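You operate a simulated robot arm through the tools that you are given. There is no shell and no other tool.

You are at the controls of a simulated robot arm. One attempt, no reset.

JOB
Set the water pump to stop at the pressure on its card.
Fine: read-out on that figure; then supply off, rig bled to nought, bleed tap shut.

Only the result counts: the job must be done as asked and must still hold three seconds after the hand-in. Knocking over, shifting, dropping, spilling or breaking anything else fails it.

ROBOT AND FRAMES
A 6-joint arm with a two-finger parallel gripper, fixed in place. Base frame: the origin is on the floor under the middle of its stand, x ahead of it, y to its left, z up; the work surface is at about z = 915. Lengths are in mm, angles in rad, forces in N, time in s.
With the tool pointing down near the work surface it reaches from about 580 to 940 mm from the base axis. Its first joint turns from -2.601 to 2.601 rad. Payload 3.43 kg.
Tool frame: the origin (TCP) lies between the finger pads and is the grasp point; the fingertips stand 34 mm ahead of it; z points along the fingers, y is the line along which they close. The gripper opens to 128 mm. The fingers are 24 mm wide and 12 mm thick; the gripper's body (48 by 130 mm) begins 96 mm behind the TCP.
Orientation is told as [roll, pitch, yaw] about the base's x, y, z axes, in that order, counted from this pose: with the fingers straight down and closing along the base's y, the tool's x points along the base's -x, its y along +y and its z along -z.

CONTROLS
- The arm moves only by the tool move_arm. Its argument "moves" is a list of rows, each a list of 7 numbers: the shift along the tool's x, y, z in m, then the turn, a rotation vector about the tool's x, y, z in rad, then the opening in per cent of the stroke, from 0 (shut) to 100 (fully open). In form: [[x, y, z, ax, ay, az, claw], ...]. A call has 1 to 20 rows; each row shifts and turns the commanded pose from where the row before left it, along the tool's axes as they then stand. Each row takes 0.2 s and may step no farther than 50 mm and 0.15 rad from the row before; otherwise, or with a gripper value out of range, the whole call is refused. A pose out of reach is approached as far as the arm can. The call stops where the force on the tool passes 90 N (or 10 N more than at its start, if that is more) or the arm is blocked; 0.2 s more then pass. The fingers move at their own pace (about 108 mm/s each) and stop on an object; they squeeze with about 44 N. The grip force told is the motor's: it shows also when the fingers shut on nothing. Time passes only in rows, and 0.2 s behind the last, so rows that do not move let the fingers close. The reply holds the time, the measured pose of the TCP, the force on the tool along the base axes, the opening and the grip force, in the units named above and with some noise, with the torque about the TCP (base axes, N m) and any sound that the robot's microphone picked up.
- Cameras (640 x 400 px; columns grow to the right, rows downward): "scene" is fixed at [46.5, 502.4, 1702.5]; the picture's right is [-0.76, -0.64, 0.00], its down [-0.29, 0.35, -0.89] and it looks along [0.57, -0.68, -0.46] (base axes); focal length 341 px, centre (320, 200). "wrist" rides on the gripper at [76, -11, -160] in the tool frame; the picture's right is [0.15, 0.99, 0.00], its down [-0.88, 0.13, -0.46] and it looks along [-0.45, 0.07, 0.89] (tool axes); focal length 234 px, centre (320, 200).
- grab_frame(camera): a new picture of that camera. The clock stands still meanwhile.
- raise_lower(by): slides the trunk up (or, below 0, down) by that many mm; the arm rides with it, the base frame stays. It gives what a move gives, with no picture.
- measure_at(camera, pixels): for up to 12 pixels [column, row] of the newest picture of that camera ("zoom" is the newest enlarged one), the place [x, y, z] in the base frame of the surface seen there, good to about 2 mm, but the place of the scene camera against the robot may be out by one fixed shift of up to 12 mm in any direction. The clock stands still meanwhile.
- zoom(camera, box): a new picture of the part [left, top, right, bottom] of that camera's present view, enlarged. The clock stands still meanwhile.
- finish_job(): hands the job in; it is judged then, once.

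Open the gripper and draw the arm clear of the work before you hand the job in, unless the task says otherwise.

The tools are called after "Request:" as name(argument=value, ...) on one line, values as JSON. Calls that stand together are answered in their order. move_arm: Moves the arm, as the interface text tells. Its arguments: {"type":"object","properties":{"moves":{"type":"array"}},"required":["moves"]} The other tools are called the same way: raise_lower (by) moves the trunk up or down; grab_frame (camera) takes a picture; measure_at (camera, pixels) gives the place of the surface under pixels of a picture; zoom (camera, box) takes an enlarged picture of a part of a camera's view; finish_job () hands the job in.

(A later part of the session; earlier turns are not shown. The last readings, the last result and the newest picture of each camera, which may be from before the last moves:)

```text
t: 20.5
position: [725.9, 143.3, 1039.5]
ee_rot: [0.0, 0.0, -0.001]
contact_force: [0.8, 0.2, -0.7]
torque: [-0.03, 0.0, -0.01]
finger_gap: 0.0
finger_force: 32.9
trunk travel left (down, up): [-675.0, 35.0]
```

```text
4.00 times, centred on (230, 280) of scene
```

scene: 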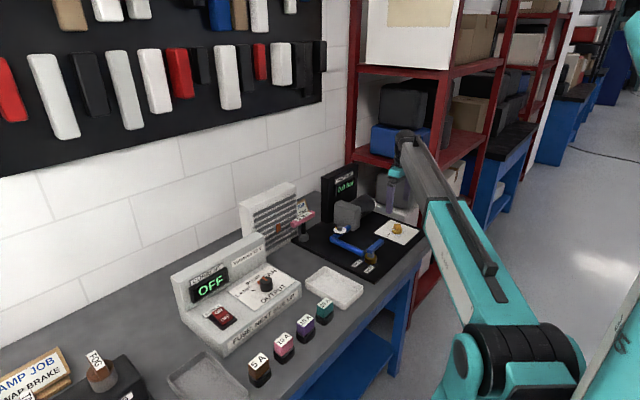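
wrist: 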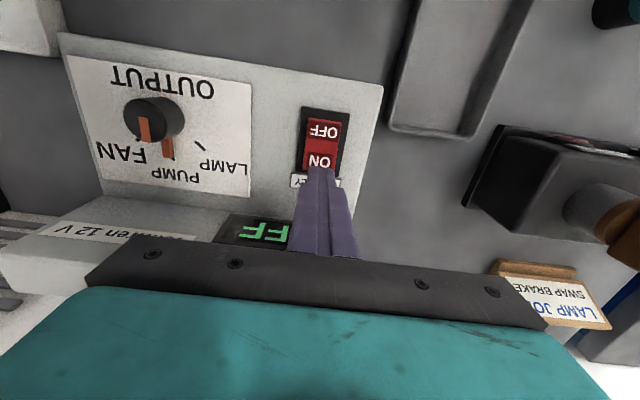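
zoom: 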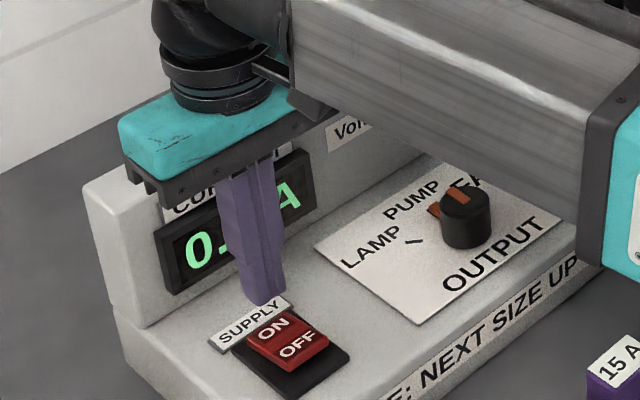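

The pump stopped at 1.0 bar and the current fell to about zero, so the stop must be raised by 0.5 bar. I lift and travel back above the stop knob.

Request:
move_arm(moves=[[0, 0, -0.03, 0, 0, 0, 40], [0.008, -0.0435, -0.005, 0, 0, 0, 40], [0.008, -0.0435, 0, 0, 0, 0, 40], [0.008, -0.0435, 0, 0, 0, 0, 40], [0.008, -0.0435, 0, 0, 0, 0, 40], [0.008, -0.0435, 0, 0, 0, 0, 40], [0.008, -0.0435, 0, 0, 0, 0, 40], [0.008, -0.0435, 0, 0, 0, 0, 40], [0.008, -0.0435, 0, 0, 0, 0, 40], [0.008, -0.0435, 0, 0, 0, 0, 40], [0.008, -0.0435, 0, 0, 0, 0, 40], [0.008, -0.0435, 0, 0, 0, 0, 40], [0.008, -0.0435, 0, 0, 0, 0, 40], [0.008, -0.0435, 0, 0, 0, 0, 40], [0.008, -0.0435, 0, 0, 0, 0, 40], [0.008, -0.0435, 0, 0, 0, 0, 40], [0.008, -0.0435, 0, 0, 0, 0, 40], [0.008, -0.0435, 0, 0, 0, 0, 40], [0.008, -0.0385, 0, 0, 0, 0, 40]])

Request:
grab_frame(camera="wrist")

Request:
zoom(camera="scene", box=[280, 150, 420, 250])

```text
t: 24.5
position: [580.9, -633.1, 1072.4]
ee_rot: [0.001, 0.001, 0.0]
contact_force: [-0.4, 0.5, -0.5]
torque: [-0.01, -0.01, 0.01]
finger_gap: 51.2
finger_force: 0.0
trunk travel left (down, up): [-675.0, 35.0]
```

```text
taken
```

wrist: 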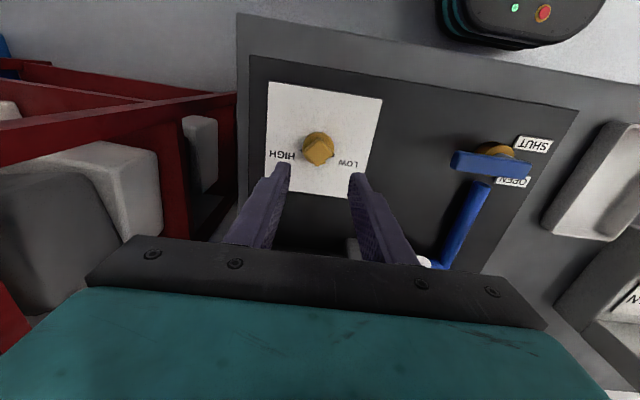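

```text
4.00 times, centred on (350, 200) of scene
```

zoom: 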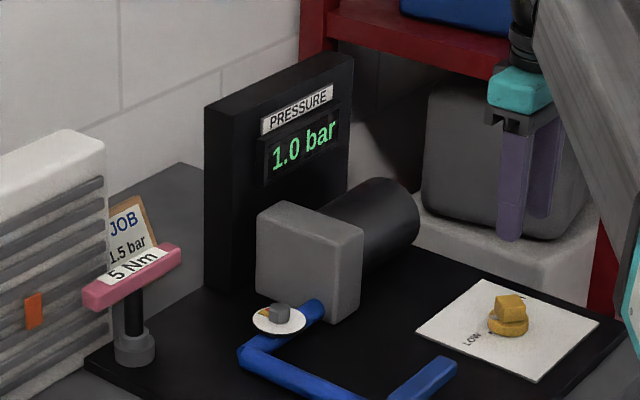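

Pressure holds at 1.0 bar. I turn the tool to yaw ≈ +0.82 so the fingers line up with the block's faces, then look.

Request:
move_arm(moves=[[0, 0, 0, 0, 0, -0.14, 40], [0, 0, 0, 0, 0, -0.14, 40], [0, 0, 0, 0, 0, -0.14, 40], [0, 0, 0, 0, 0, -0.14, 40], [0, 0, 0, 0, 0, -0.14, 40], [0, 0, 0, 0, 0, -0.12, 40], [0, 0, 0.04, 0, 0, 0, 40]])

Request:
grab_frame(camera="wrist")

Request:
zoom(camera="wrist", box=[270, 110, 370, 210])

```text
t: 26.1
position: [581.6, -633.0, 1034.0]
ee_rot: [-0.001, 0.0, 0.823]
contact_force: [0.1, -0.5, 0.1]
torque: [-0.01, 0.03, 0.01]
finger_gap: 51.1
finger_force: 0.1
trunk travel left (down, up): [-675.0, 35.0]
```

```text
taken
```

wrist: 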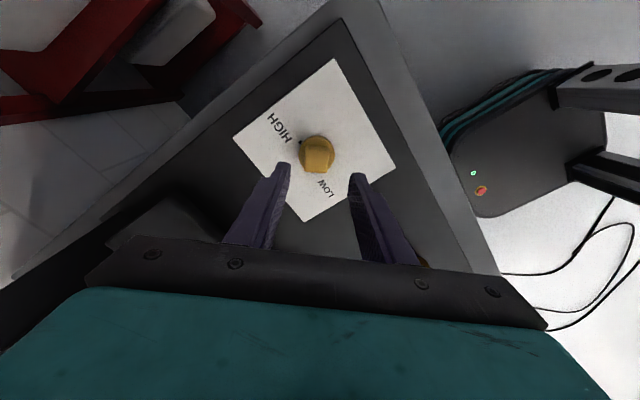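

```text
4.00 times, centred on (320, 160) of wrist
```

zoom: 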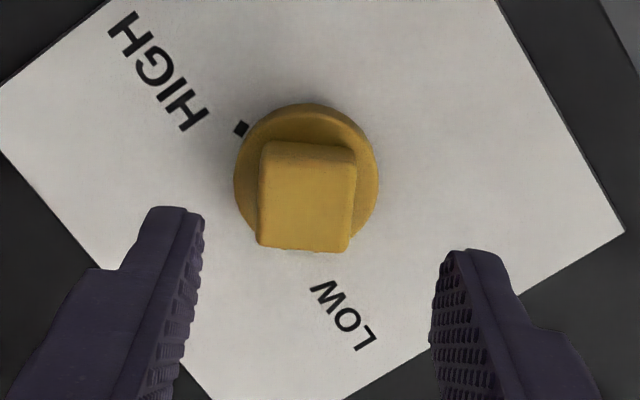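

The block's faces now look nearly parallel to the fingers (zoom corners (262,145) to (350,250)). I measure its corners to set yaw and centre precisely.

Request:
measure_at(camera="zoom", pixels=[[272, 160], [348, 165], [264, 240], [345, 244], [308, 200], [240, 128]])

Request:
measure_at(camera="zoom", pixels=[[268, 172], [268, 180], [264, 232], [351, 180], [348, 230], [306, 245]])

```text
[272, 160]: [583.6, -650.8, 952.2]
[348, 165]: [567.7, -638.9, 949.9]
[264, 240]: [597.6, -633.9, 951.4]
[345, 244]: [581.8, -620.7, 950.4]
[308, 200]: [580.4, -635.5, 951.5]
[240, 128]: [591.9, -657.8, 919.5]
```

```text
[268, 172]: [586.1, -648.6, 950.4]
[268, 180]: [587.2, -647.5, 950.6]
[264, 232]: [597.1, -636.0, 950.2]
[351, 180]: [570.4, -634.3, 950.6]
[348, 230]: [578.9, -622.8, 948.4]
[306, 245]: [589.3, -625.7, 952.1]
```

The faces lie at about 51° and the centre at (582.5,-636). I trim yaw and position, go down so the tips stay just above the skirt (z≈935), and close gently on the block.

Request:
move_arm(moves=[[0.002, -0.0023, 0.03, 0, 0, -0.06, 40], [0, 0, 0.025, 0, 0, 0, 40], [0, 0, 0.011, 0, 0, 0, 40], [0, 0, 0, 0, 0, 0, 40]])

Request:
grab_frame(camera="wrist")

Request:
zoom(camera="wrist", box=[260, 130, 380, 230])

```text
t: 27.1
position: [581.7, -637.5, 964.9]
ee_rot: [0.0, 0.0, 0.88]
contact_force: [0.3, 0.1, 0.4]
torque: [0.02, 0.0, -0.01]
finger_gap: 51.4
finger_force: 0.0
trunk travel left (down, up): [-675.0, 35.0]
```

```text
taken
```

wrist: 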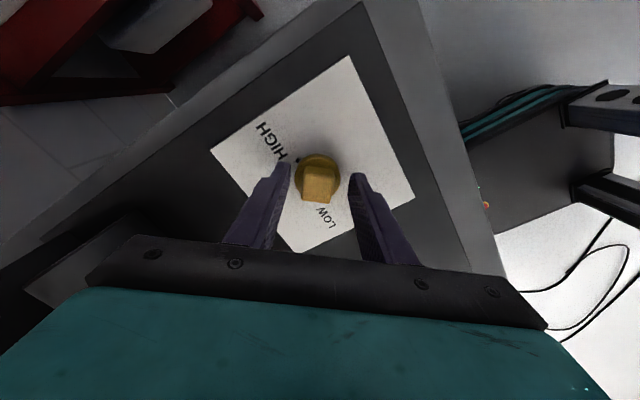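

```text
4.00 times, centred on (320, 180) of wrist
```

zoom: 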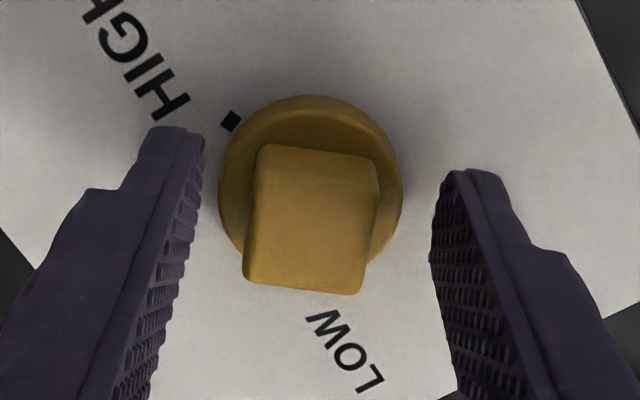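

Aligned well; the tips are at z≈931, level with the skirt, so I raise 4 mm and close.

Request:
move_arm(moves=[[0, 0, -0.004, 0, 0, 0, 40], [0, 0, 0, 0, 0, 0, 5], [0, 0, 0, 0, 0, 0, 5]])

Request:
zoom(camera="wrist", box=[260, 130, 380, 230])

Request:
zoom(camera="scene", box=[280, 150, 420, 250])

```text
t: 27.9
position: [582.6, -637.9, 970.7]
ee_rot: [-0.003, 0.0, 0.88]
contact_force: [9.6, -9.2, 4.2]
torque: [0.16, -0.34, -0.06]
finger_gap: 26.0
finger_force: 45.1
trunk travel left (down, up): [-675.0, 35.0]
```

```text
4.00 times, centred on (320, 180) of wrist
```

zoom: 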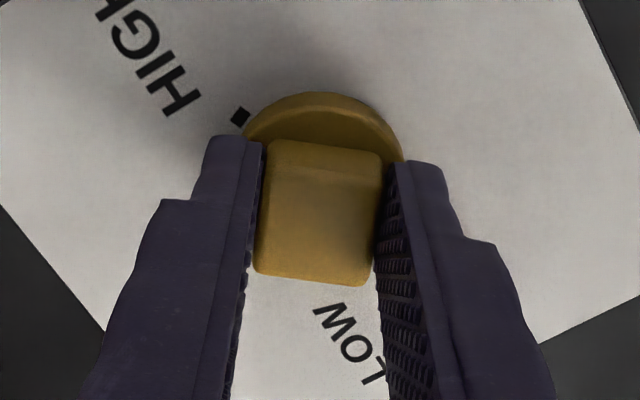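

```text
4.00 times, centred on (350, 200) of scene
```

zoom: 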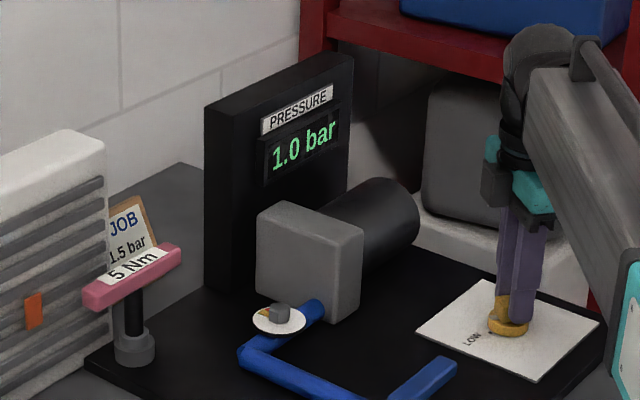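

Gripped at 26 mm with the display still readable at 1.0 bar. I turn clockwise by 0.09 rad and wait to see how much the stop moves.

Request:
move_arm(moves=[[0, -0.0008, 0, 0, 0, 0.045, 5], [0, 0, 0, 0, 0, 0.045, 5], [0, 0, 0, 0, 0, 0, 5], [0, 0, 0, 0, 0, 0, 5], [0, 0, 0, 0, 0, 0, 5], [0, 0, 0, 0, 0, 0, 5]])

Request:
zoom(camera="scene", box=[280, 150, 420, 250])

Request:
zoom(camera="scene", box=[170, 230, 290, 330])

```text
t: 29.3
position: [582.0, -638.6, 969.8]
ee_rot: [0.0, 0.001, 0.791]
contact_force: [8.7, -8.5, 9.5]
torque: [0.11, -0.3, 0.01]
finger_gap: 25.6
finger_force: 44.9
trunk travel left (down, up): [-675.0, 35.0]
```

```text
4.00 times, centred on (350, 200) of scene
```

zoom: 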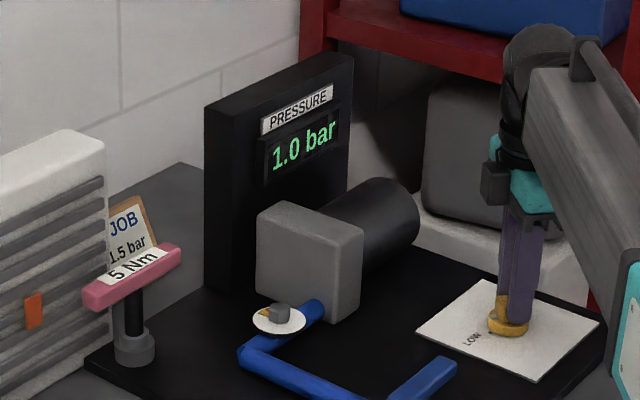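

```text
4.00 times, centred on (230, 280) of scene
```

zoom: 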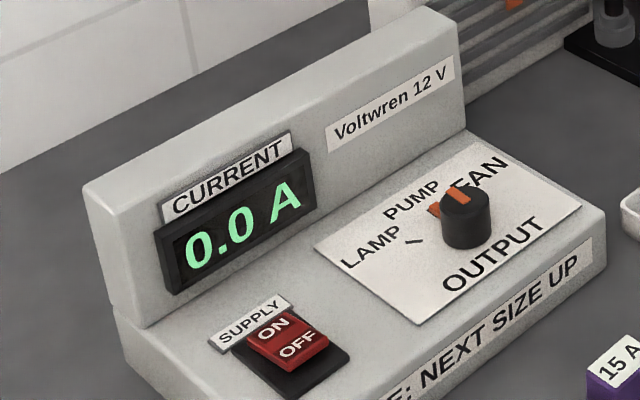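

Still 1.0 bar with 0.0 A, perhaps a dead band or a little play. I turn a further 0.09 rad and wait again.

Request:
move_arm(moves=[[0, 0, 0, 0, 0, 0.045, 5], [0, 0, 0, 0, 0, 0.045, 5], [0, 0, 0, 0, 0, 0, 5], [0, 0, 0, 0, 0, 0, 5], [0, 0, 0, 0, 0, 0, 5], [0, 0, 0, 0, 0, 0, 5]])

Request:
zoom(camera="scene", box=[280, 150, 420, 250])

Request:
zoom(camera="wrist", box=[260, 130, 380, 230])

```text
t: 30.7
position: [581.6, -637.6, 970.8]
ee_rot: [-0.001, -0.001, 0.701]
contact_force: [6.8, -7.1, 4.4]
torque: [-0.4, -0.28, -0.05]
finger_gap: 25.7
finger_force: 45.5
trunk travel left (down, up): [-675.0, 35.0]
```

```text
4.00 times, centred on (350, 200) of scene
```

zoom: 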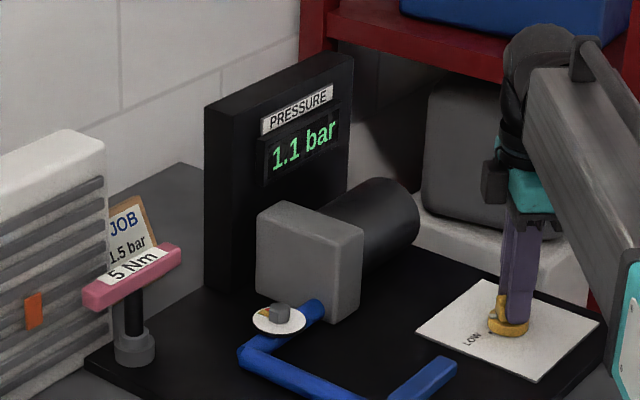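

```text
4.00 times, centred on (320, 180) of wrist
```

zoom: 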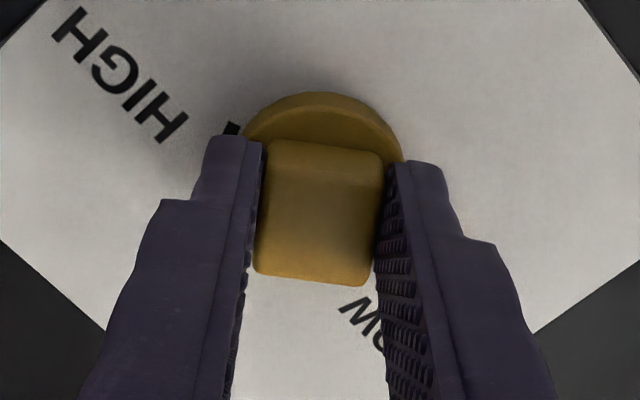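

It moved to 1.1 bar. I turn another 0.09 rad and wait.

Request:
move_arm(moves=[[0, 0, 0, 0, 0, 0.045, 5], [0, 0, 0, 0, 0, 0.045, 5], [0, 0, 0, 0, 0, 0, 5], [0, 0, 0, 0, 0, 0, 5], [0, 0, 0, 0, 0, 0, 5], [0, 0, 0, 0, 0, 0, 5]])

Request:
zoom(camera="scene", box=[280, 150, 420, 250])

Request:
zoom(camera="scene", box=[170, 230, 290, 330])

```text
t: 32.1
position: [582.5, -636.8, 971.1]
ee_rot: [0.001, 0.002, 0.61]
contact_force: [1.6, -3.3, -0.7]
torque: [-0.01, -0.22, -0.01]
finger_gap: 26.0
finger_force: 45.1
trunk travel left (down, up): [-675.0, 35.0]
```

```text
4.00 times, centred on (350, 200) of scene
```

zoom: 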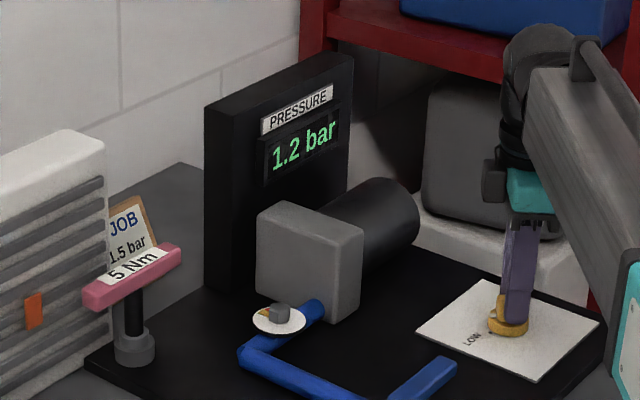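

```text
4.00 times, centred on (230, 280) of scene
```

zoom: 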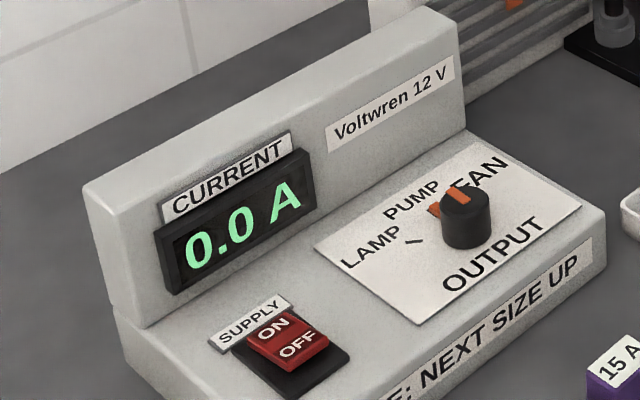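

1.2 bar at yaw 0.61, so about 0.1 bar per 0.09 rad. I turn another 0.15 rad in steps and wait.

Request:
move_arm(moves=[[0, 0, 0, 0, 0, 0.05, 5], [0, 0, 0, 0, 0, 0.05, 5], [0, 0, 0, 0, 0, 0.05, 5], [0, 0, 0, 0, 0, 0, 5], [0, 0, 0, 0, 0, 0, 5], [0, 0, 0, 0, 0, 0, 5], [0, 0, 0, 0, 0, 0, 5]])

Request:
zoom(camera="scene", box=[280, 150, 420, 250])

Request:
zoom(camera="scene", box=[170, 230, 290, 330])

```text
t: 33.7
position: [582.4, -637.4, 969.6]
ee_rot: [0.001, 0.002, 0.461]
contact_force: [-8.2, 9.4, -9.4]
torque: [0.49, -0.26, 0.01]
finger_gap: 25.6
finger_force: 45.0
trunk travel left (down, up): [-675.0, 35.0]
```

```text
4.00 times, centred on (350, 200) of scene
```

zoom: 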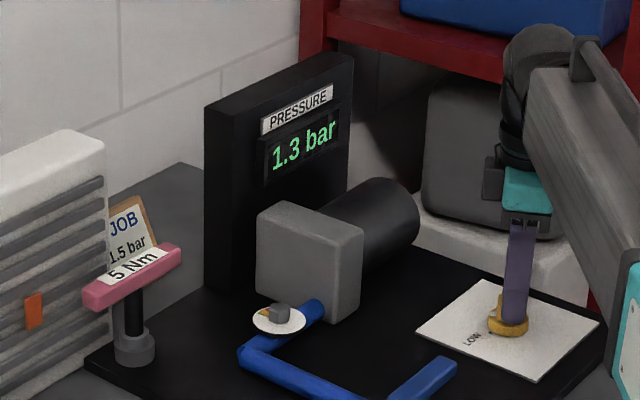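

```text
4.00 times, centred on (230, 280) of scene
```

zoom: 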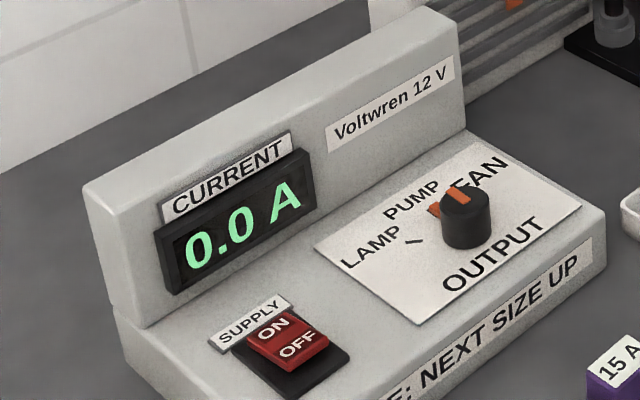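

1.3 bar at yaw 0.46 with the pump idle. I turn a further 0.12 rad and wait.

Request:
move_arm(moves=[[0, 0, 0, 0, 0, 0.06, 5], [0, 0, 0, 0, 0, 0.06, 5], [0, 0, 0, 0, 0, 0, 5], [0, 0, 0, 0, 0, 0, 5], [0, 0, 0, 0, 0, 0, 5], [0, 0, 0, 0, 0, 0, 5]])

Request:
zoom(camera="scene", box=[280, 150, 420, 250])

Request:
zoom(camera="scene", box=[170, 230, 290, 330])

```text
t: 35.1
position: [581.6, -636.5, 971.4]
ee_rot: [0.004, 0.001, 0.342]
contact_force: [-12.9, 16.9, -21.2]
torque: [0.35, -0.82, 0.03]
finger_gap: 26.0
finger_force: 45.1
trunk travel left (down, up): [-675.0, 35.0]
```

```text
4.00 times, centred on (350, 200) of scene
```

zoom: 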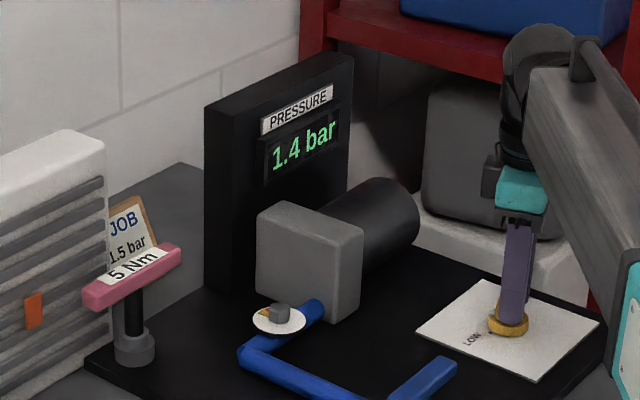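

```text
4.00 times, centred on (230, 280) of scene
```

zoom: 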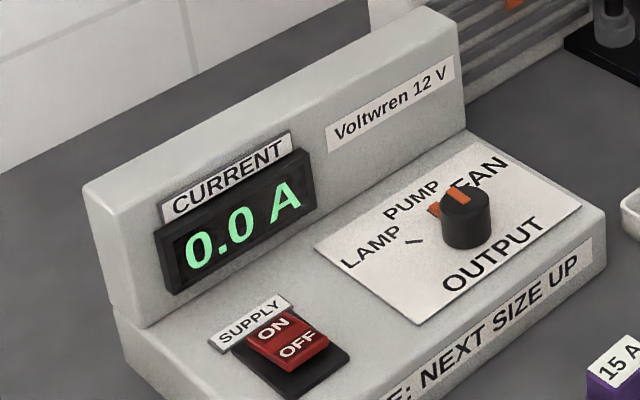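

1.4 bar at yaw 0.34. Now smaller steps: another 0.05 rad and wait.

Request:
move_arm(moves=[[0, 0, 0, 0, 0, 0.05, 5], [0, 0, 0, 0, 0, 0, 5], [0, 0, 0, 0, 0, 0, 5], [0, 0, 0, 0, 0, 0, 5], [0, 0, 0, 0, 0, 0, 5]])

Request:
zoom(camera="scene", box=[280, 150, 420, 250])

```text
t: 36.3
position: [582.1, -637.3, 970.9]
ee_rot: [0.005, 0.0, 0.29]
contact_force: [-12.2, 21.4, -22.6]
torque: [0.38, -0.63, 0.07]
finger_gap: 26.0
finger_force: 45.1
trunk travel left (down, up): [-675.0, 35.0]
```

```text
4.00 times, centred on (350, 200) of scene
```

zoom: 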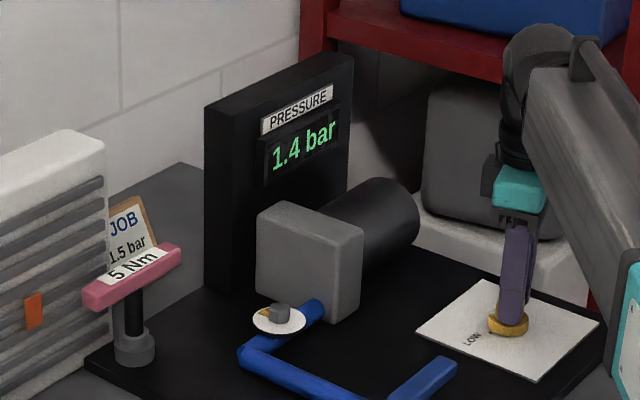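

Still 1.4. Another 0.04 rad.

Request:
move_arm(moves=[[0, 0, 0, 0, 0, 0.04, 5], [0, 0, 0, 0, 0, 0, 5], [0, 0, 0, 0, 0, 0, 5], [0, 0, 0, 0, 0, 0, 5], [0, 0, 0, 0, 0, 0, 5]])

Request:
zoom(camera="scene", box=[280, 150, 420, 250])

```text
t: 37.5
position: [582.4, -636.9, 970.5]
ee_rot: [0.005, 0.001, 0.251]
contact_force: [-10.7, 18.9, -19.3]
torque: [0.25, -0.03, 0.1]
finger_gap: 25.6
finger_force: 44.5
trunk travel left (down, up): [-675.0, 35.0]
```

```text
4.00 times, centred on (350, 200) of scene
```

zoom: 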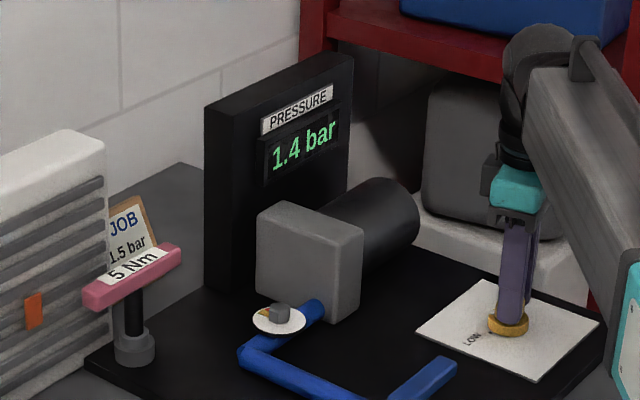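

Still 1.4; I go on by 0.03 rad.

Request:
move_arm(moves=[[0, 0, 0, 0, 0, 0.03, 5], [0, 0, 0, 0, 0, 0, 5], [0, 0, 0, 0, 0, 0, 5], [0, 0, 0, 0, 0, 0, 5], [0, 0, 0, 0, 0, 0, 5]])

Request:
zoom(camera="scene", box=[280, 150, 420, 250])

Request:
zoom(camera="wrist", box=[260, 130, 380, 230])

```text
t: 38.7
position: [581.6, -636.4, 971.5]
ee_rot: [0.004, 0.0, 0.219]
contact_force: [-10.7, 19.9, -19.2]
torque: [0.14, 0.2, 0.08]
finger_gap: 25.9
finger_force: 44.8
trunk travel left (down, up): [-675.0, 35.0]
```

```text
4.00 times, centred on (350, 200) of scene
```

zoom: 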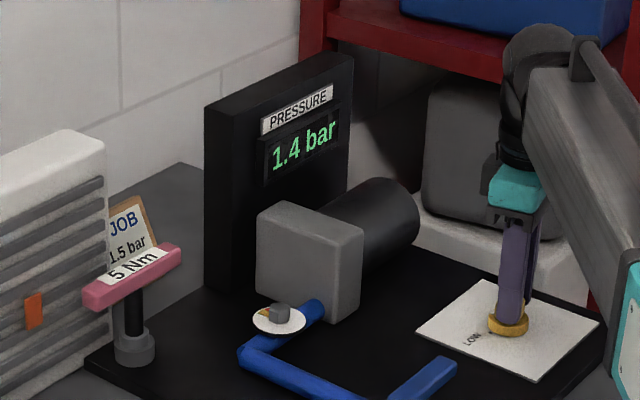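

```text
4.00 times, centred on (320, 180) of wrist
```

zoom: 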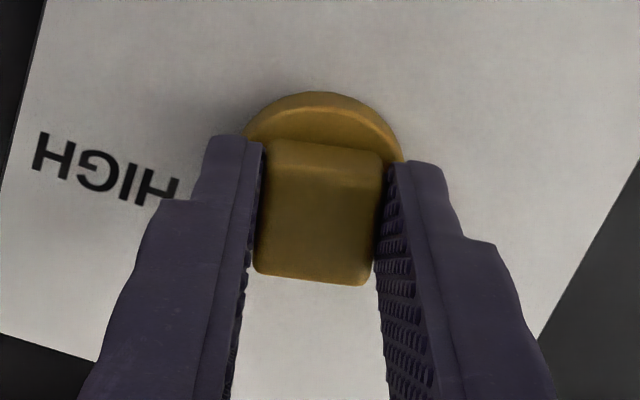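

The block stays square in the fingers, so the knob follows; the switch has a restart band. Small steps make the next restart a clean reading: I turn 0.03 rad more.

Request:
move_arm(moves=[[0, 0, 0, 0, 0, 0.03, 5], [0, 0, 0, 0, 0, 0, 5], [0, 0, 0, 0, 0, 0, 5], [0, 0, 0, 0, 0, 0, 5], [0, 0, 0, 0, 0, 0, 5]])

Request:
zoom(camera="scene", box=[280, 150, 420, 250])

```text
t: 39.9
position: [582.5, -636.2, 970.4]
ee_rot: [0.003, 0.002, 0.19]
contact_force: [-8.0, 18.8, -16.1]
torque: [0.21, 0.56, 0.08]
finger_gap: 25.8
finger_force: 45.0
trunk travel left (down, up): [-675.0, 35.0]
```

```text
4.00 times, centred on (350, 200) of scene
```

zoom: 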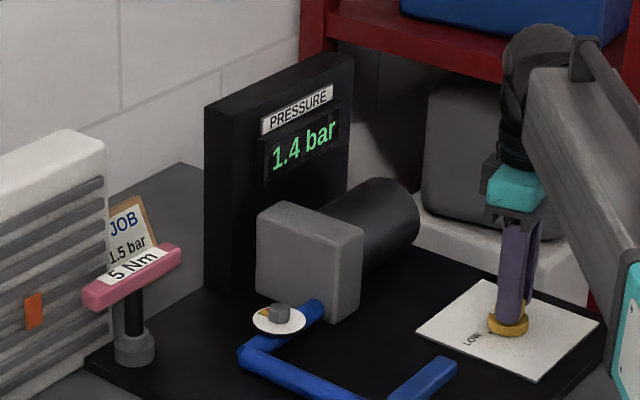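

Still 1.4, and all readings fit a straight line of about 0.65 bar/rad with no dead band, so 1.5 should centre near yaw 0.10. I turn 0.03 rad more to look for the change-over.

Request:
move_arm(moves=[[0, 0, 0, 0, 0, 0.03, 5], [0, 0, 0, 0, 0, 0, 5], [0, 0, 0, 0, 0, 0, 5], [0, 0, 0, 0, 0, 0, 5], [0, 0, 0, 0, 0, 0, 5]])

Request:
zoom(camera="scene", box=[280, 150, 420, 250])

```text
t: 41.1
position: [581.8, -635.4, 969.7]
ee_rot: [0.004, 0.003, 0.16]
contact_force: [-8.0, 17.1, -14.1]
torque: [0.23, 0.48, 0.06]
finger_gap: 25.7
finger_force: 44.9
trunk travel left (down, up): [-675.0, 35.0]
```

```text
4.00 times, centred on (350, 200) of scene
```

zoom: 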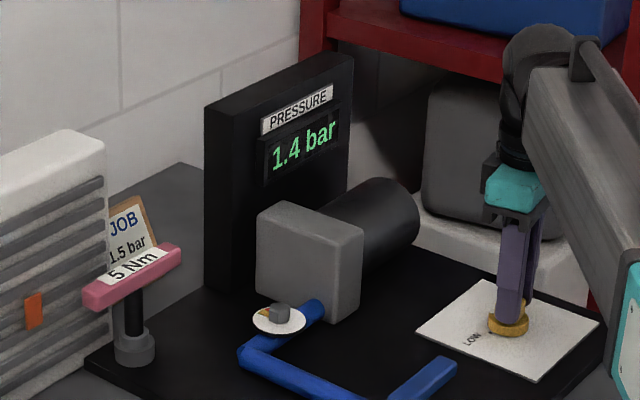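

Still 1.4 after 0.18 rad without a change, so I check whether the pump is idle and how the tool sits on the knob.

Request:
zoom(camera="scene", box=[170, 230, 290, 330])

Request:
zoom(camera="wrist", box=[260, 130, 380, 230])

Request:
zoom(camera="scene", box=[370, 200, 440, 250])

```text
4.00 times, centred on (230, 280) of scene
```

zoom: 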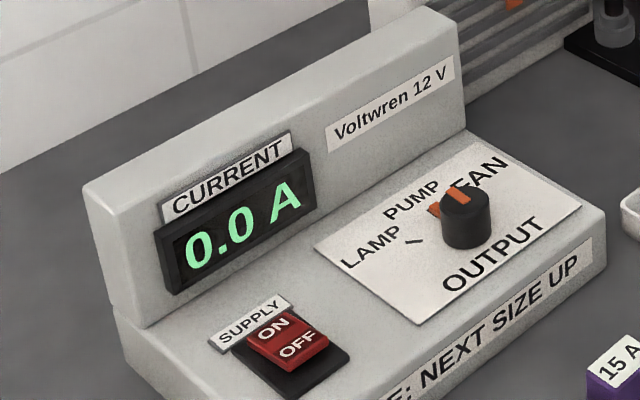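

```text
4.00 times, centred on (320, 180) of wrist
```

zoom: 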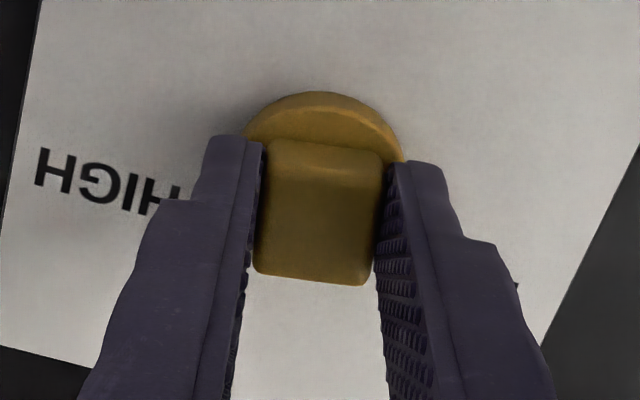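

```text
8.00 times, centred on (405, 225) of scene
```

zoom: 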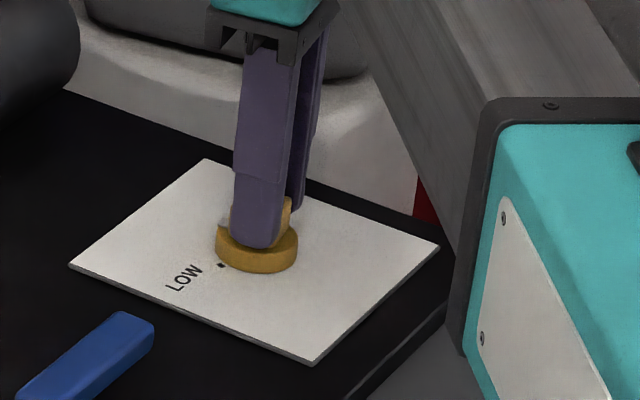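

The pump is idle (0.0 A), so there is a restart band and the true stop may lie above 1.4. For a clean reading I'll bleed a little and let the pump run up again; first I release the knob and lift.

Request:
move_arm(moves=[[0, 0, 0, 0, 0, 0, 40], [0, 0, 0, 0, 0, 0, 40], [0, 0, -0.04, 0, 0, 0, 40], [0, 0, -0.045, 0, 0, 0, 40]])

Request:
grab_frame(camera="wrist")

Request:
zoom(camera="wrist", box=[270, 100, 370, 200])

Request:
zoom(camera="scene", box=[280, 150, 420, 250])

```text
t: 42.1
position: [580.4, -638.7, 1054.2]
ee_rot: [0.001, 0.001, 0.159]
contact_force: [0.1, 0.9, -1.1]
torque: [0.01, -0.03, 0.01]
finger_gap: 51.0
finger_force: 0.1
trunk travel left (down, up): [-675.0, 35.0]
```

```text
taken
```

wrist: 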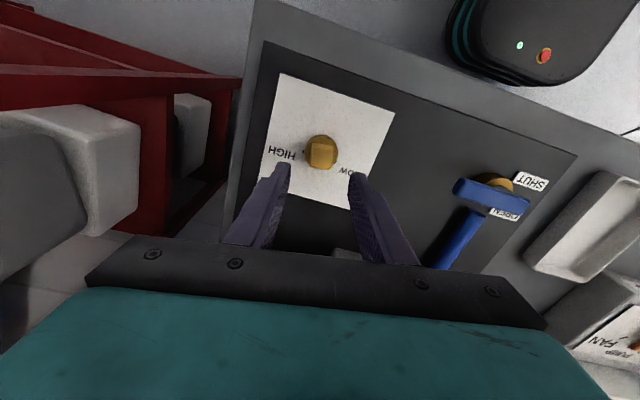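

```text
4.00 times, centred on (320, 150) of wrist
```

zoom: 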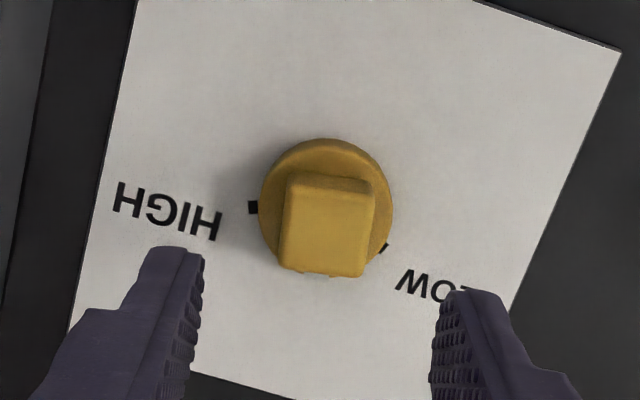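

```text
4.00 times, centred on (350, 200) of scene
```

zoom: 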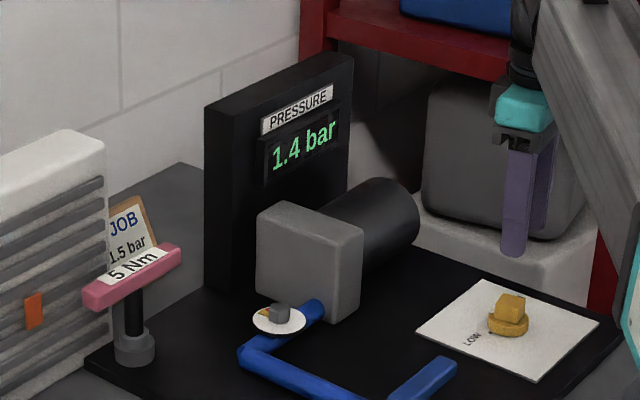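

The knob's notch now points nearly straight ahead. I move over the bleed lever and turn the tool to yaw ≈ -1.57 so the fingers can straddle the lever.

Request:
move_arm(moves=[[-0.003, 0.0398, 0.004, 0, 0, 0, 40], [-0.003, 0.0398, 0.004, 0, 0, 0, 40], [-0.003, 0.0398, 0.004, 0, 0, 0, 40], [-0.003, 0.0398, 0.004, 0, 0, 0, 40], [-0.003, 0.0398, 0.004, 0, 0, 0, 40], [0, 0, 0, 0, 0, 0.144, 40], [0, 0, 0, 0, 0, 0.144, 40], [0, 0, 0, 0, 0, 0.144, 40], [0, 0, 0, 0, 0, 0.144, 40], [0, 0, 0, 0, 0, 0.144, 40], [0, 0, 0, 0, 0, 0.144, 40], [0, 0, 0, 0, 0, 0.144, 40], [0, 0, 0, 0, 0, 0.144, 40], [0, 0, 0, 0, 0, 0.144, 40], [0, 0, 0, 0, 0, 0.144, 40], [0, 0, 0, 0, 0, 0.144, 40], [0, 0, 0, 0, 0, 0.144, 40]])

Request:
grab_frame(camera="wrist")

Request:
grab_frame(camera="scene")

```text
t: 45.7
position: [565.4, -437.4, 1036.1]
ee_rot: [-0.001, 0.0, -1.572]
contact_force: [-0.7, 0.7, 0.3]
torque: [0.03, -0.01, -0.01]
finger_gap: 51.0
finger_force: 0.1
trunk travel left (down, up): [-675.0, 35.0]
```

```text
taken
```

wrist: 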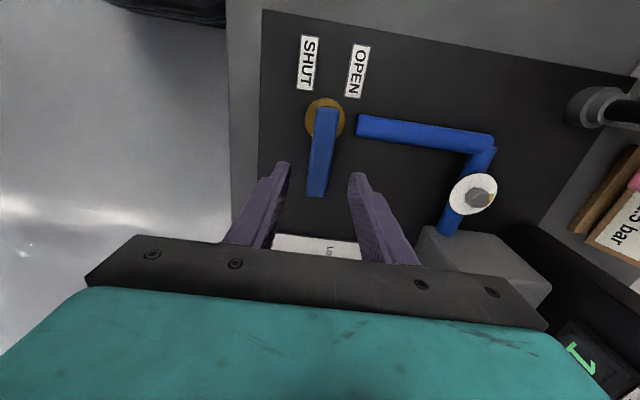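

```text
taken
```

scene: 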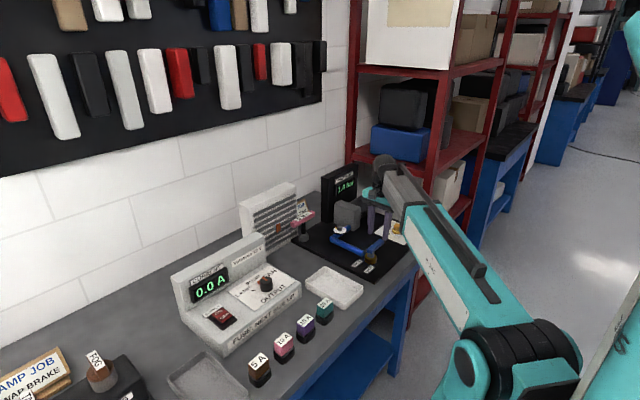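

From here the lever points from pivot (325,118) to (315,190); pressure has held, so this is SHUT, and in-line with the pipe (+x) should be OPEN. I measure the lever.

Request:
measure_at(camera="wrist", pixels=[[326, 112], [320, 150], [315, 188], [310, 165], [328, 165], [327, 100], [342, 130], [305, 187], [325, 190], [360, 130], [420, 135]])

Request:
zoom(camera="wrist", box=[270, 80, 390, 200])

```text
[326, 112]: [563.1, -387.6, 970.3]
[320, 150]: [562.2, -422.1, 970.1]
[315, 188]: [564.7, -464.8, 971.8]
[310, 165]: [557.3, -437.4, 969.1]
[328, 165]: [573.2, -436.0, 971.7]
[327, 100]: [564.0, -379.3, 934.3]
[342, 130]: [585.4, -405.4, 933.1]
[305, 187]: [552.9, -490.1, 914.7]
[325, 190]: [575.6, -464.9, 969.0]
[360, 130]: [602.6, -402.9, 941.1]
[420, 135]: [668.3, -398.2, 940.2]
```

```text
3.33 times, centred on (330, 140) of wrist
```

zoom: 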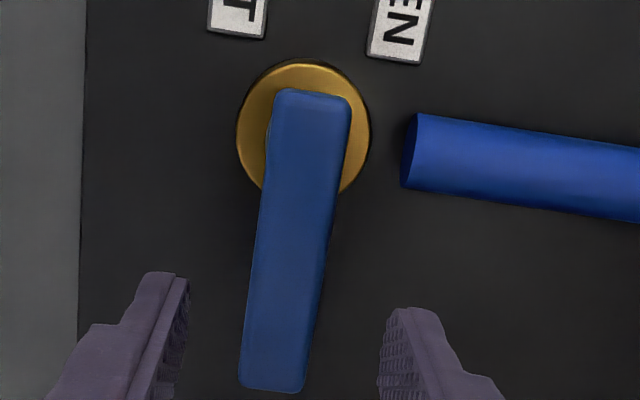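

The lever is about 20 mm wide, pivot near (563,-402), top z 970. I narrow the fingers a bit, lower them astride it (tips z≈950), and then check.

Request:
move_arm(moves=[[0, -0.002, 0.02, 0, 0, 0, 40], [0, 0, 0.02, 0, 0, 0, 40], [0, 0, 0.012, 0, 0, 0, 40], [0, 0, 0, 0, 0, 0, 24], [0, 0, 0, 0, 0, 0, 24]])

Request:
zoom(camera="wrist", box=[240, 80, 400, 240])

Request:
zoom(camera="scene", box=[300, 150, 440, 290])

```text
t: 46.9
position: [563.7, -438.4, 983.5]
ee_rot: [-0.001, 0.0, -1.568]
contact_force: [-0.3, -0.7, -0.1]
torque: [-0.05, 0.01, -0.02]
finger_gap: 30.7
finger_force: 0.0
trunk travel left (down, up): [-675.0, 35.0]
```

```text
2.50 times, centred on (320, 160) of wrist
```

zoom: 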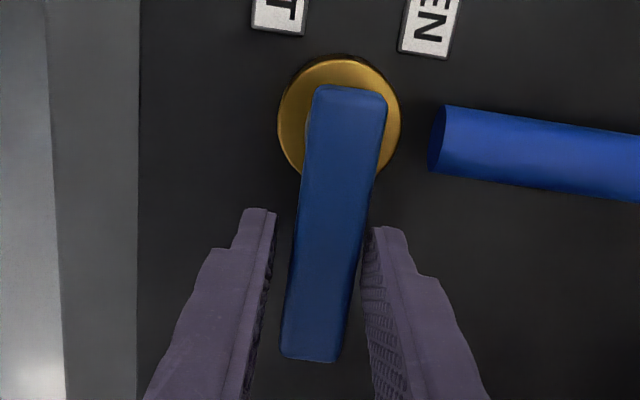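

```text
2.86 times, centred on (370, 220) of scene
```

zoom: 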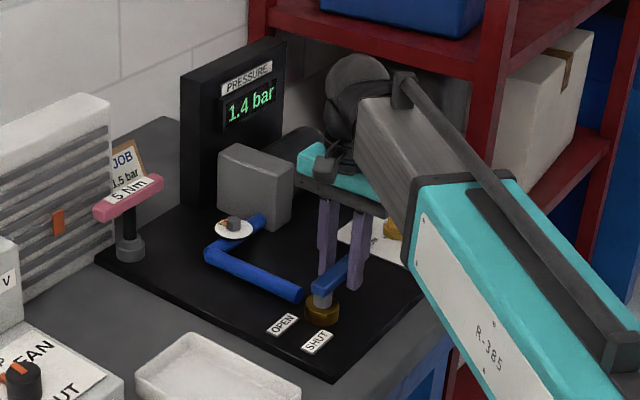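

The fingers straddle the lever and the gauge (1.4 bar) is visible. I swing the lever toward +x (over the pipe) by about 0.4 rad around its pivot.

Request:
move_arm(moves=[[0.0002, 0.003, 0, 0, 0, -0.08, 24], [0.0004, 0.0053, 0, 0, 0, -0.14, 24], [0.0004, 0.0053, 0, 0, 0, -0.14, 24]])

Request:
zoom(camera="wrist", box=[240, 80, 400, 240])

Request:
zoom(camera="scene", box=[300, 150, 440, 290])

```text
t: 47.7
position: [575.7, -436.1, 984.6]
ee_rot: [0.0, 0.0, -1.204]
contact_force: [-1.5, -0.8, -1.6]
torque: [-0.03, 0.07, 0.03]
finger_gap: 31.1
finger_force: 0.4
trunk travel left (down, up): [-675.0, 35.0]
```

```text
2.50 times, centred on (320, 160) of wrist
```

zoom: 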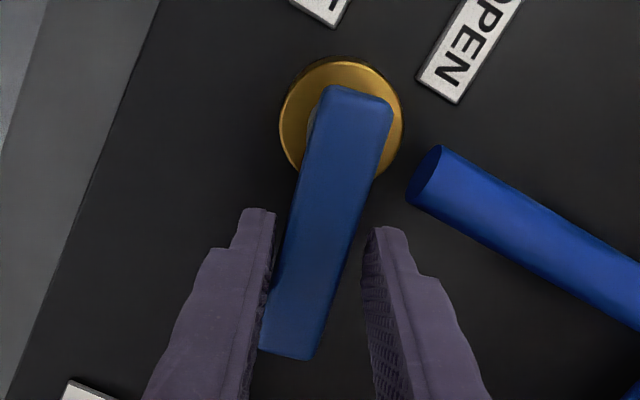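

```text
2.86 times, centred on (370, 220) of scene
```

zoom: 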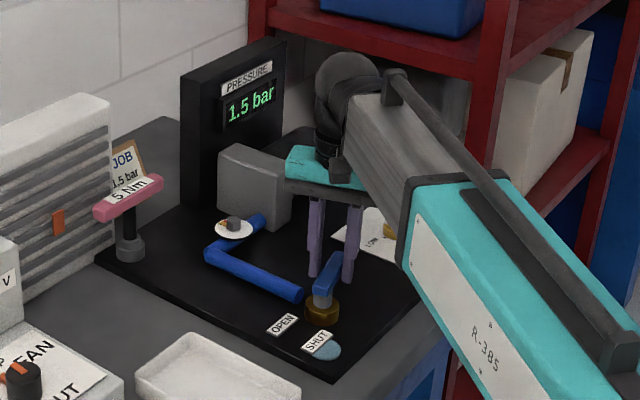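

The lever turned, some water shows by the tap at (325,352), and the pump has kicked in (1.5 bar shown). I swing the lever back to shut and let the pump finish its run.

Request:
move_arm(moves=[[0.0002, -0.0053, 0, 0, 0, 0.14, 24], [0.0002, -0.0053, 0, 0, 0, 0.14, 24], [0.0001, -0.0053, 0, 0, 0, 0.08, 24], [0, -0.002, 0, 0, 0, 0.02, 24]])

Request:
zoom(camera="wrist", box=[240, 80, 400, 240])

Request:
zoom(camera="scene", box=[300, 150, 440, 290])

Request:
zoom(camera="scene", box=[170, 230, 290, 330])

```text
t: 48.7
position: [559.5, -438.8, 982.8]
ee_rot: [0.001, 0.001, -1.588]
contact_force: [3.2, 1.6, -0.6]
torque: [-0.08, -0.06, 0.05]
finger_gap: 33.2
finger_force: 2.1
trunk travel left (down, up): [-675.0, 35.0]
```

```text
2.50 times, centred on (320, 160) of wrist
```

zoom: 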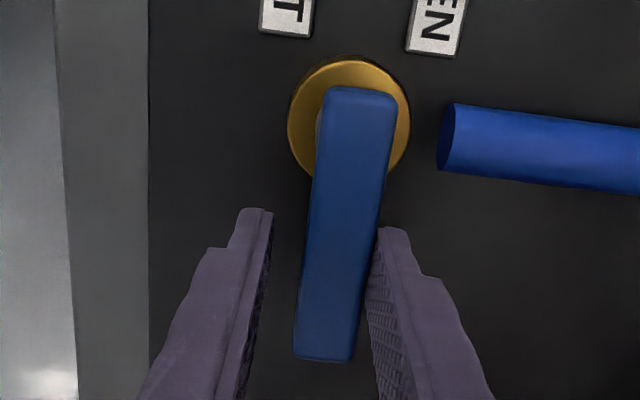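

```text
2.86 times, centred on (370, 220) of scene
```

zoom: 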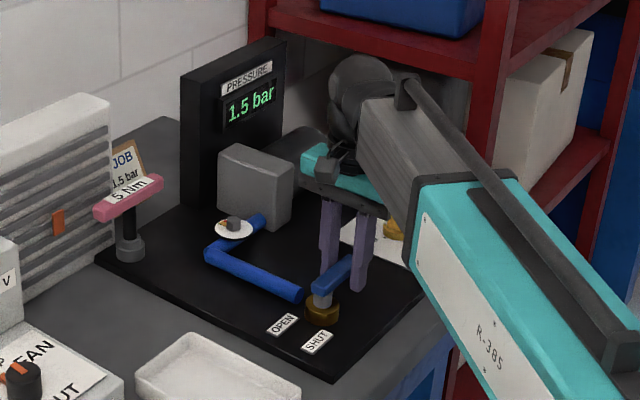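

```text
4.00 times, centred on (230, 280) of scene
```

zoom: 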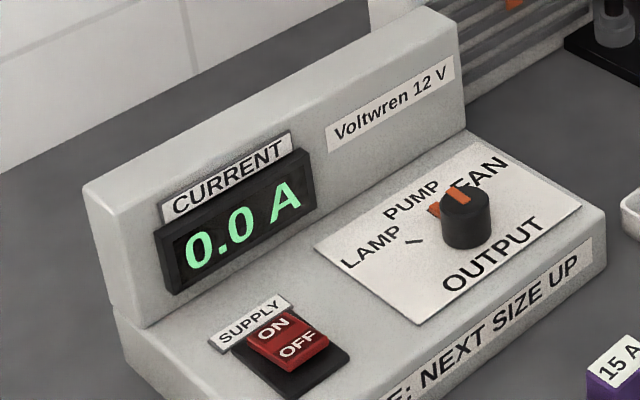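

Read-out 1.5 bar, pump idle, lever back on its stop. To be sure of a clean stop, I open the tap wider so the pressure really falls, then look.

Request:
move_arm(moves=[[0.0004, 0.0055, 0, 0, 0, -0.14, 24], [0.0004, 0.0055, 0, 0, 0, -0.14, 24], [0.0004, 0.0055, 0, 0, 0, -0.14, 24], [0.0004, 0.0053, 0, 0, 0, -0.14, 24], [0.0004, 0.0053, 0, 0, 0, -0.14, 24], [0.0004, 0.0053, 0, 0, 0, -0.14, 24], [0.0004, 0.0053, 0, 0, 0, -0.14, 24]])

Request:
zoom(camera="scene", box=[300, 150, 440, 290])

Request:
zoom(camera="wrist", box=[240, 80, 400, 240])

Request:
zoom(camera="scene", box=[170, 230, 290, 330])

```text
t: 50.3
position: [590.6, -424.0, 982.6]
ee_rot: [-0.001, 0.0, -0.604]
contact_force: [-1.1, -0.6, 0.0]
torque: [-0.06, 0.0, -0.01]
finger_gap: 31.4
finger_force: 0.4
trunk travel left (down, up): [-675.0, 35.0]
```

```text
2.86 times, centred on (370, 220) of scene
```

zoom: 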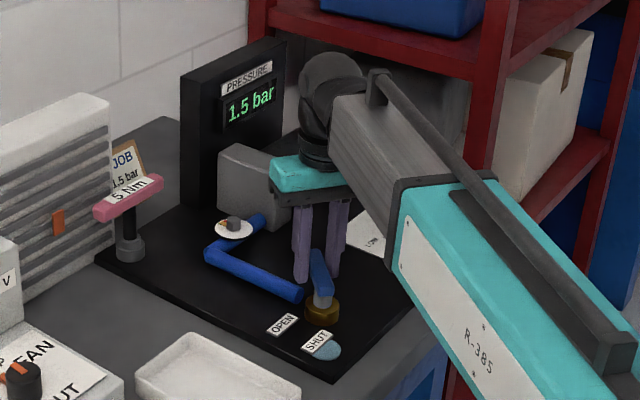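

```text
2.50 times, centred on (320, 160) of wrist
```

zoom: 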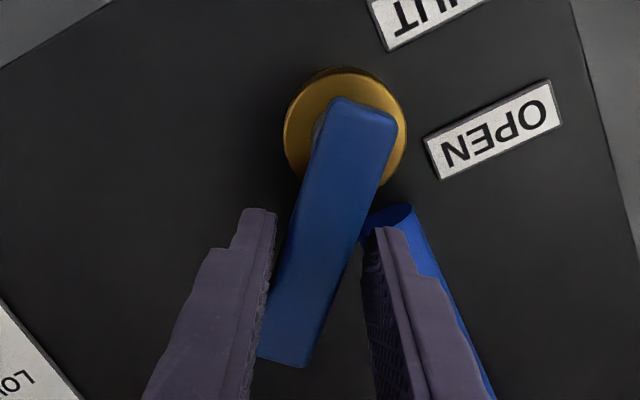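

```text
4.00 times, centred on (230, 280) of scene
```

zoom: 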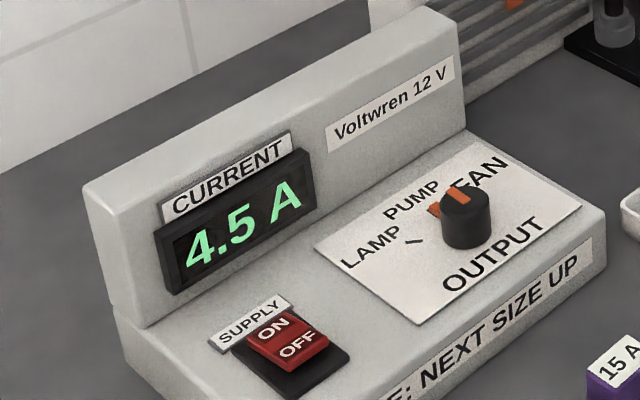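

The pump is running (4.5 A) against the leak and still shows 1.5. I open further, holding a moment, to let the pressure fall.

Request:
move_arm(moves=[[0.0004, 0.0053, 0, 0, 0, -0.14, 24], [0.0004, 0.0053, 0, 0, 0, -0.14, 24], [0.0004, 0.0053, 0, 0, 0, -0.14, 24], [0, 0, 0, 0, 0, 0, 24]])

Request:
zoom(camera="scene", box=[300, 150, 440, 290])

Request:
zoom(camera="wrist", box=[240, 80, 400, 240])

```text
t: 51.3
position: [597.5, -407.6, 984.0]
ee_rot: [0.001, -0.002, -0.185]
contact_force: [0.7, -0.2, -0.4]
torque: [-0.02, 0.01, 0.0]
finger_gap: 31.2
finger_force: 0.7
trunk travel left (down, up): [-675.0, 35.0]
```

```text
2.86 times, centred on (370, 220) of scene
```

zoom: 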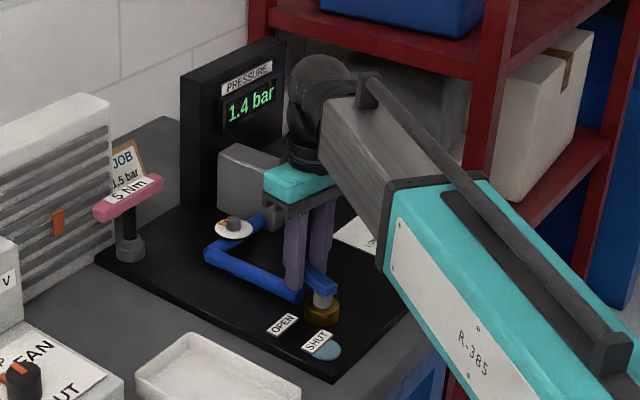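

```text
2.50 times, centred on (320, 160) of wrist
```

zoom: 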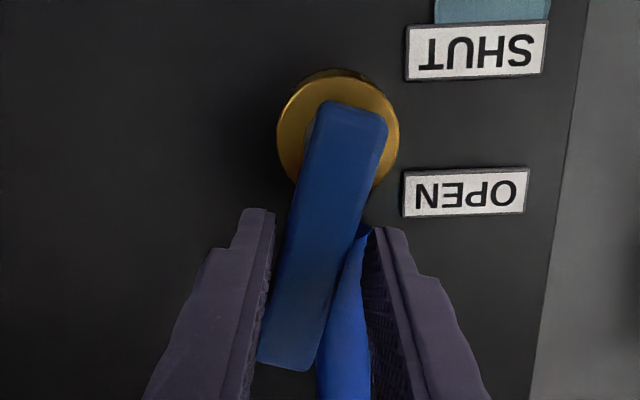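

1.4 bar and falling slowly with the pump running. I wait another 1.2 s with the tap open.

Request:
move_arm(moves=[[0, 0, 0, 0, 0, 0, 24], [0, 0, 0, 0, 0, 0, 24], [0, 0, 0, 0, 0, 0, 24], [0, 0, 0, 0, 0, 0, 24], [0, 0, 0, 0, 0, 0, 24]])

Request:
zoom(camera="scene", box=[300, 150, 440, 290])

```text
t: 52.5
position: [596.1, -407.5, 983.9]
ee_rot: [0.0, -0.001, -0.188]
contact_force: [-0.5, -0.5, 0.8]
torque: [0.02, -0.02, -0.01]
finger_gap: 30.7
finger_force: 0.0
trunk travel left (down, up): [-675.0, 35.0]
```

```text
2.86 times, centred on (370, 220) of scene
```

zoom: 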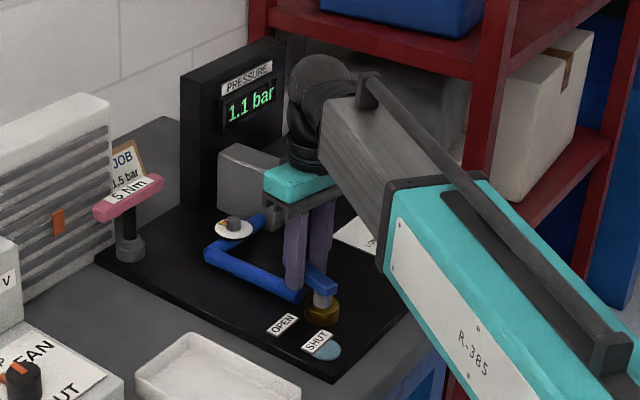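

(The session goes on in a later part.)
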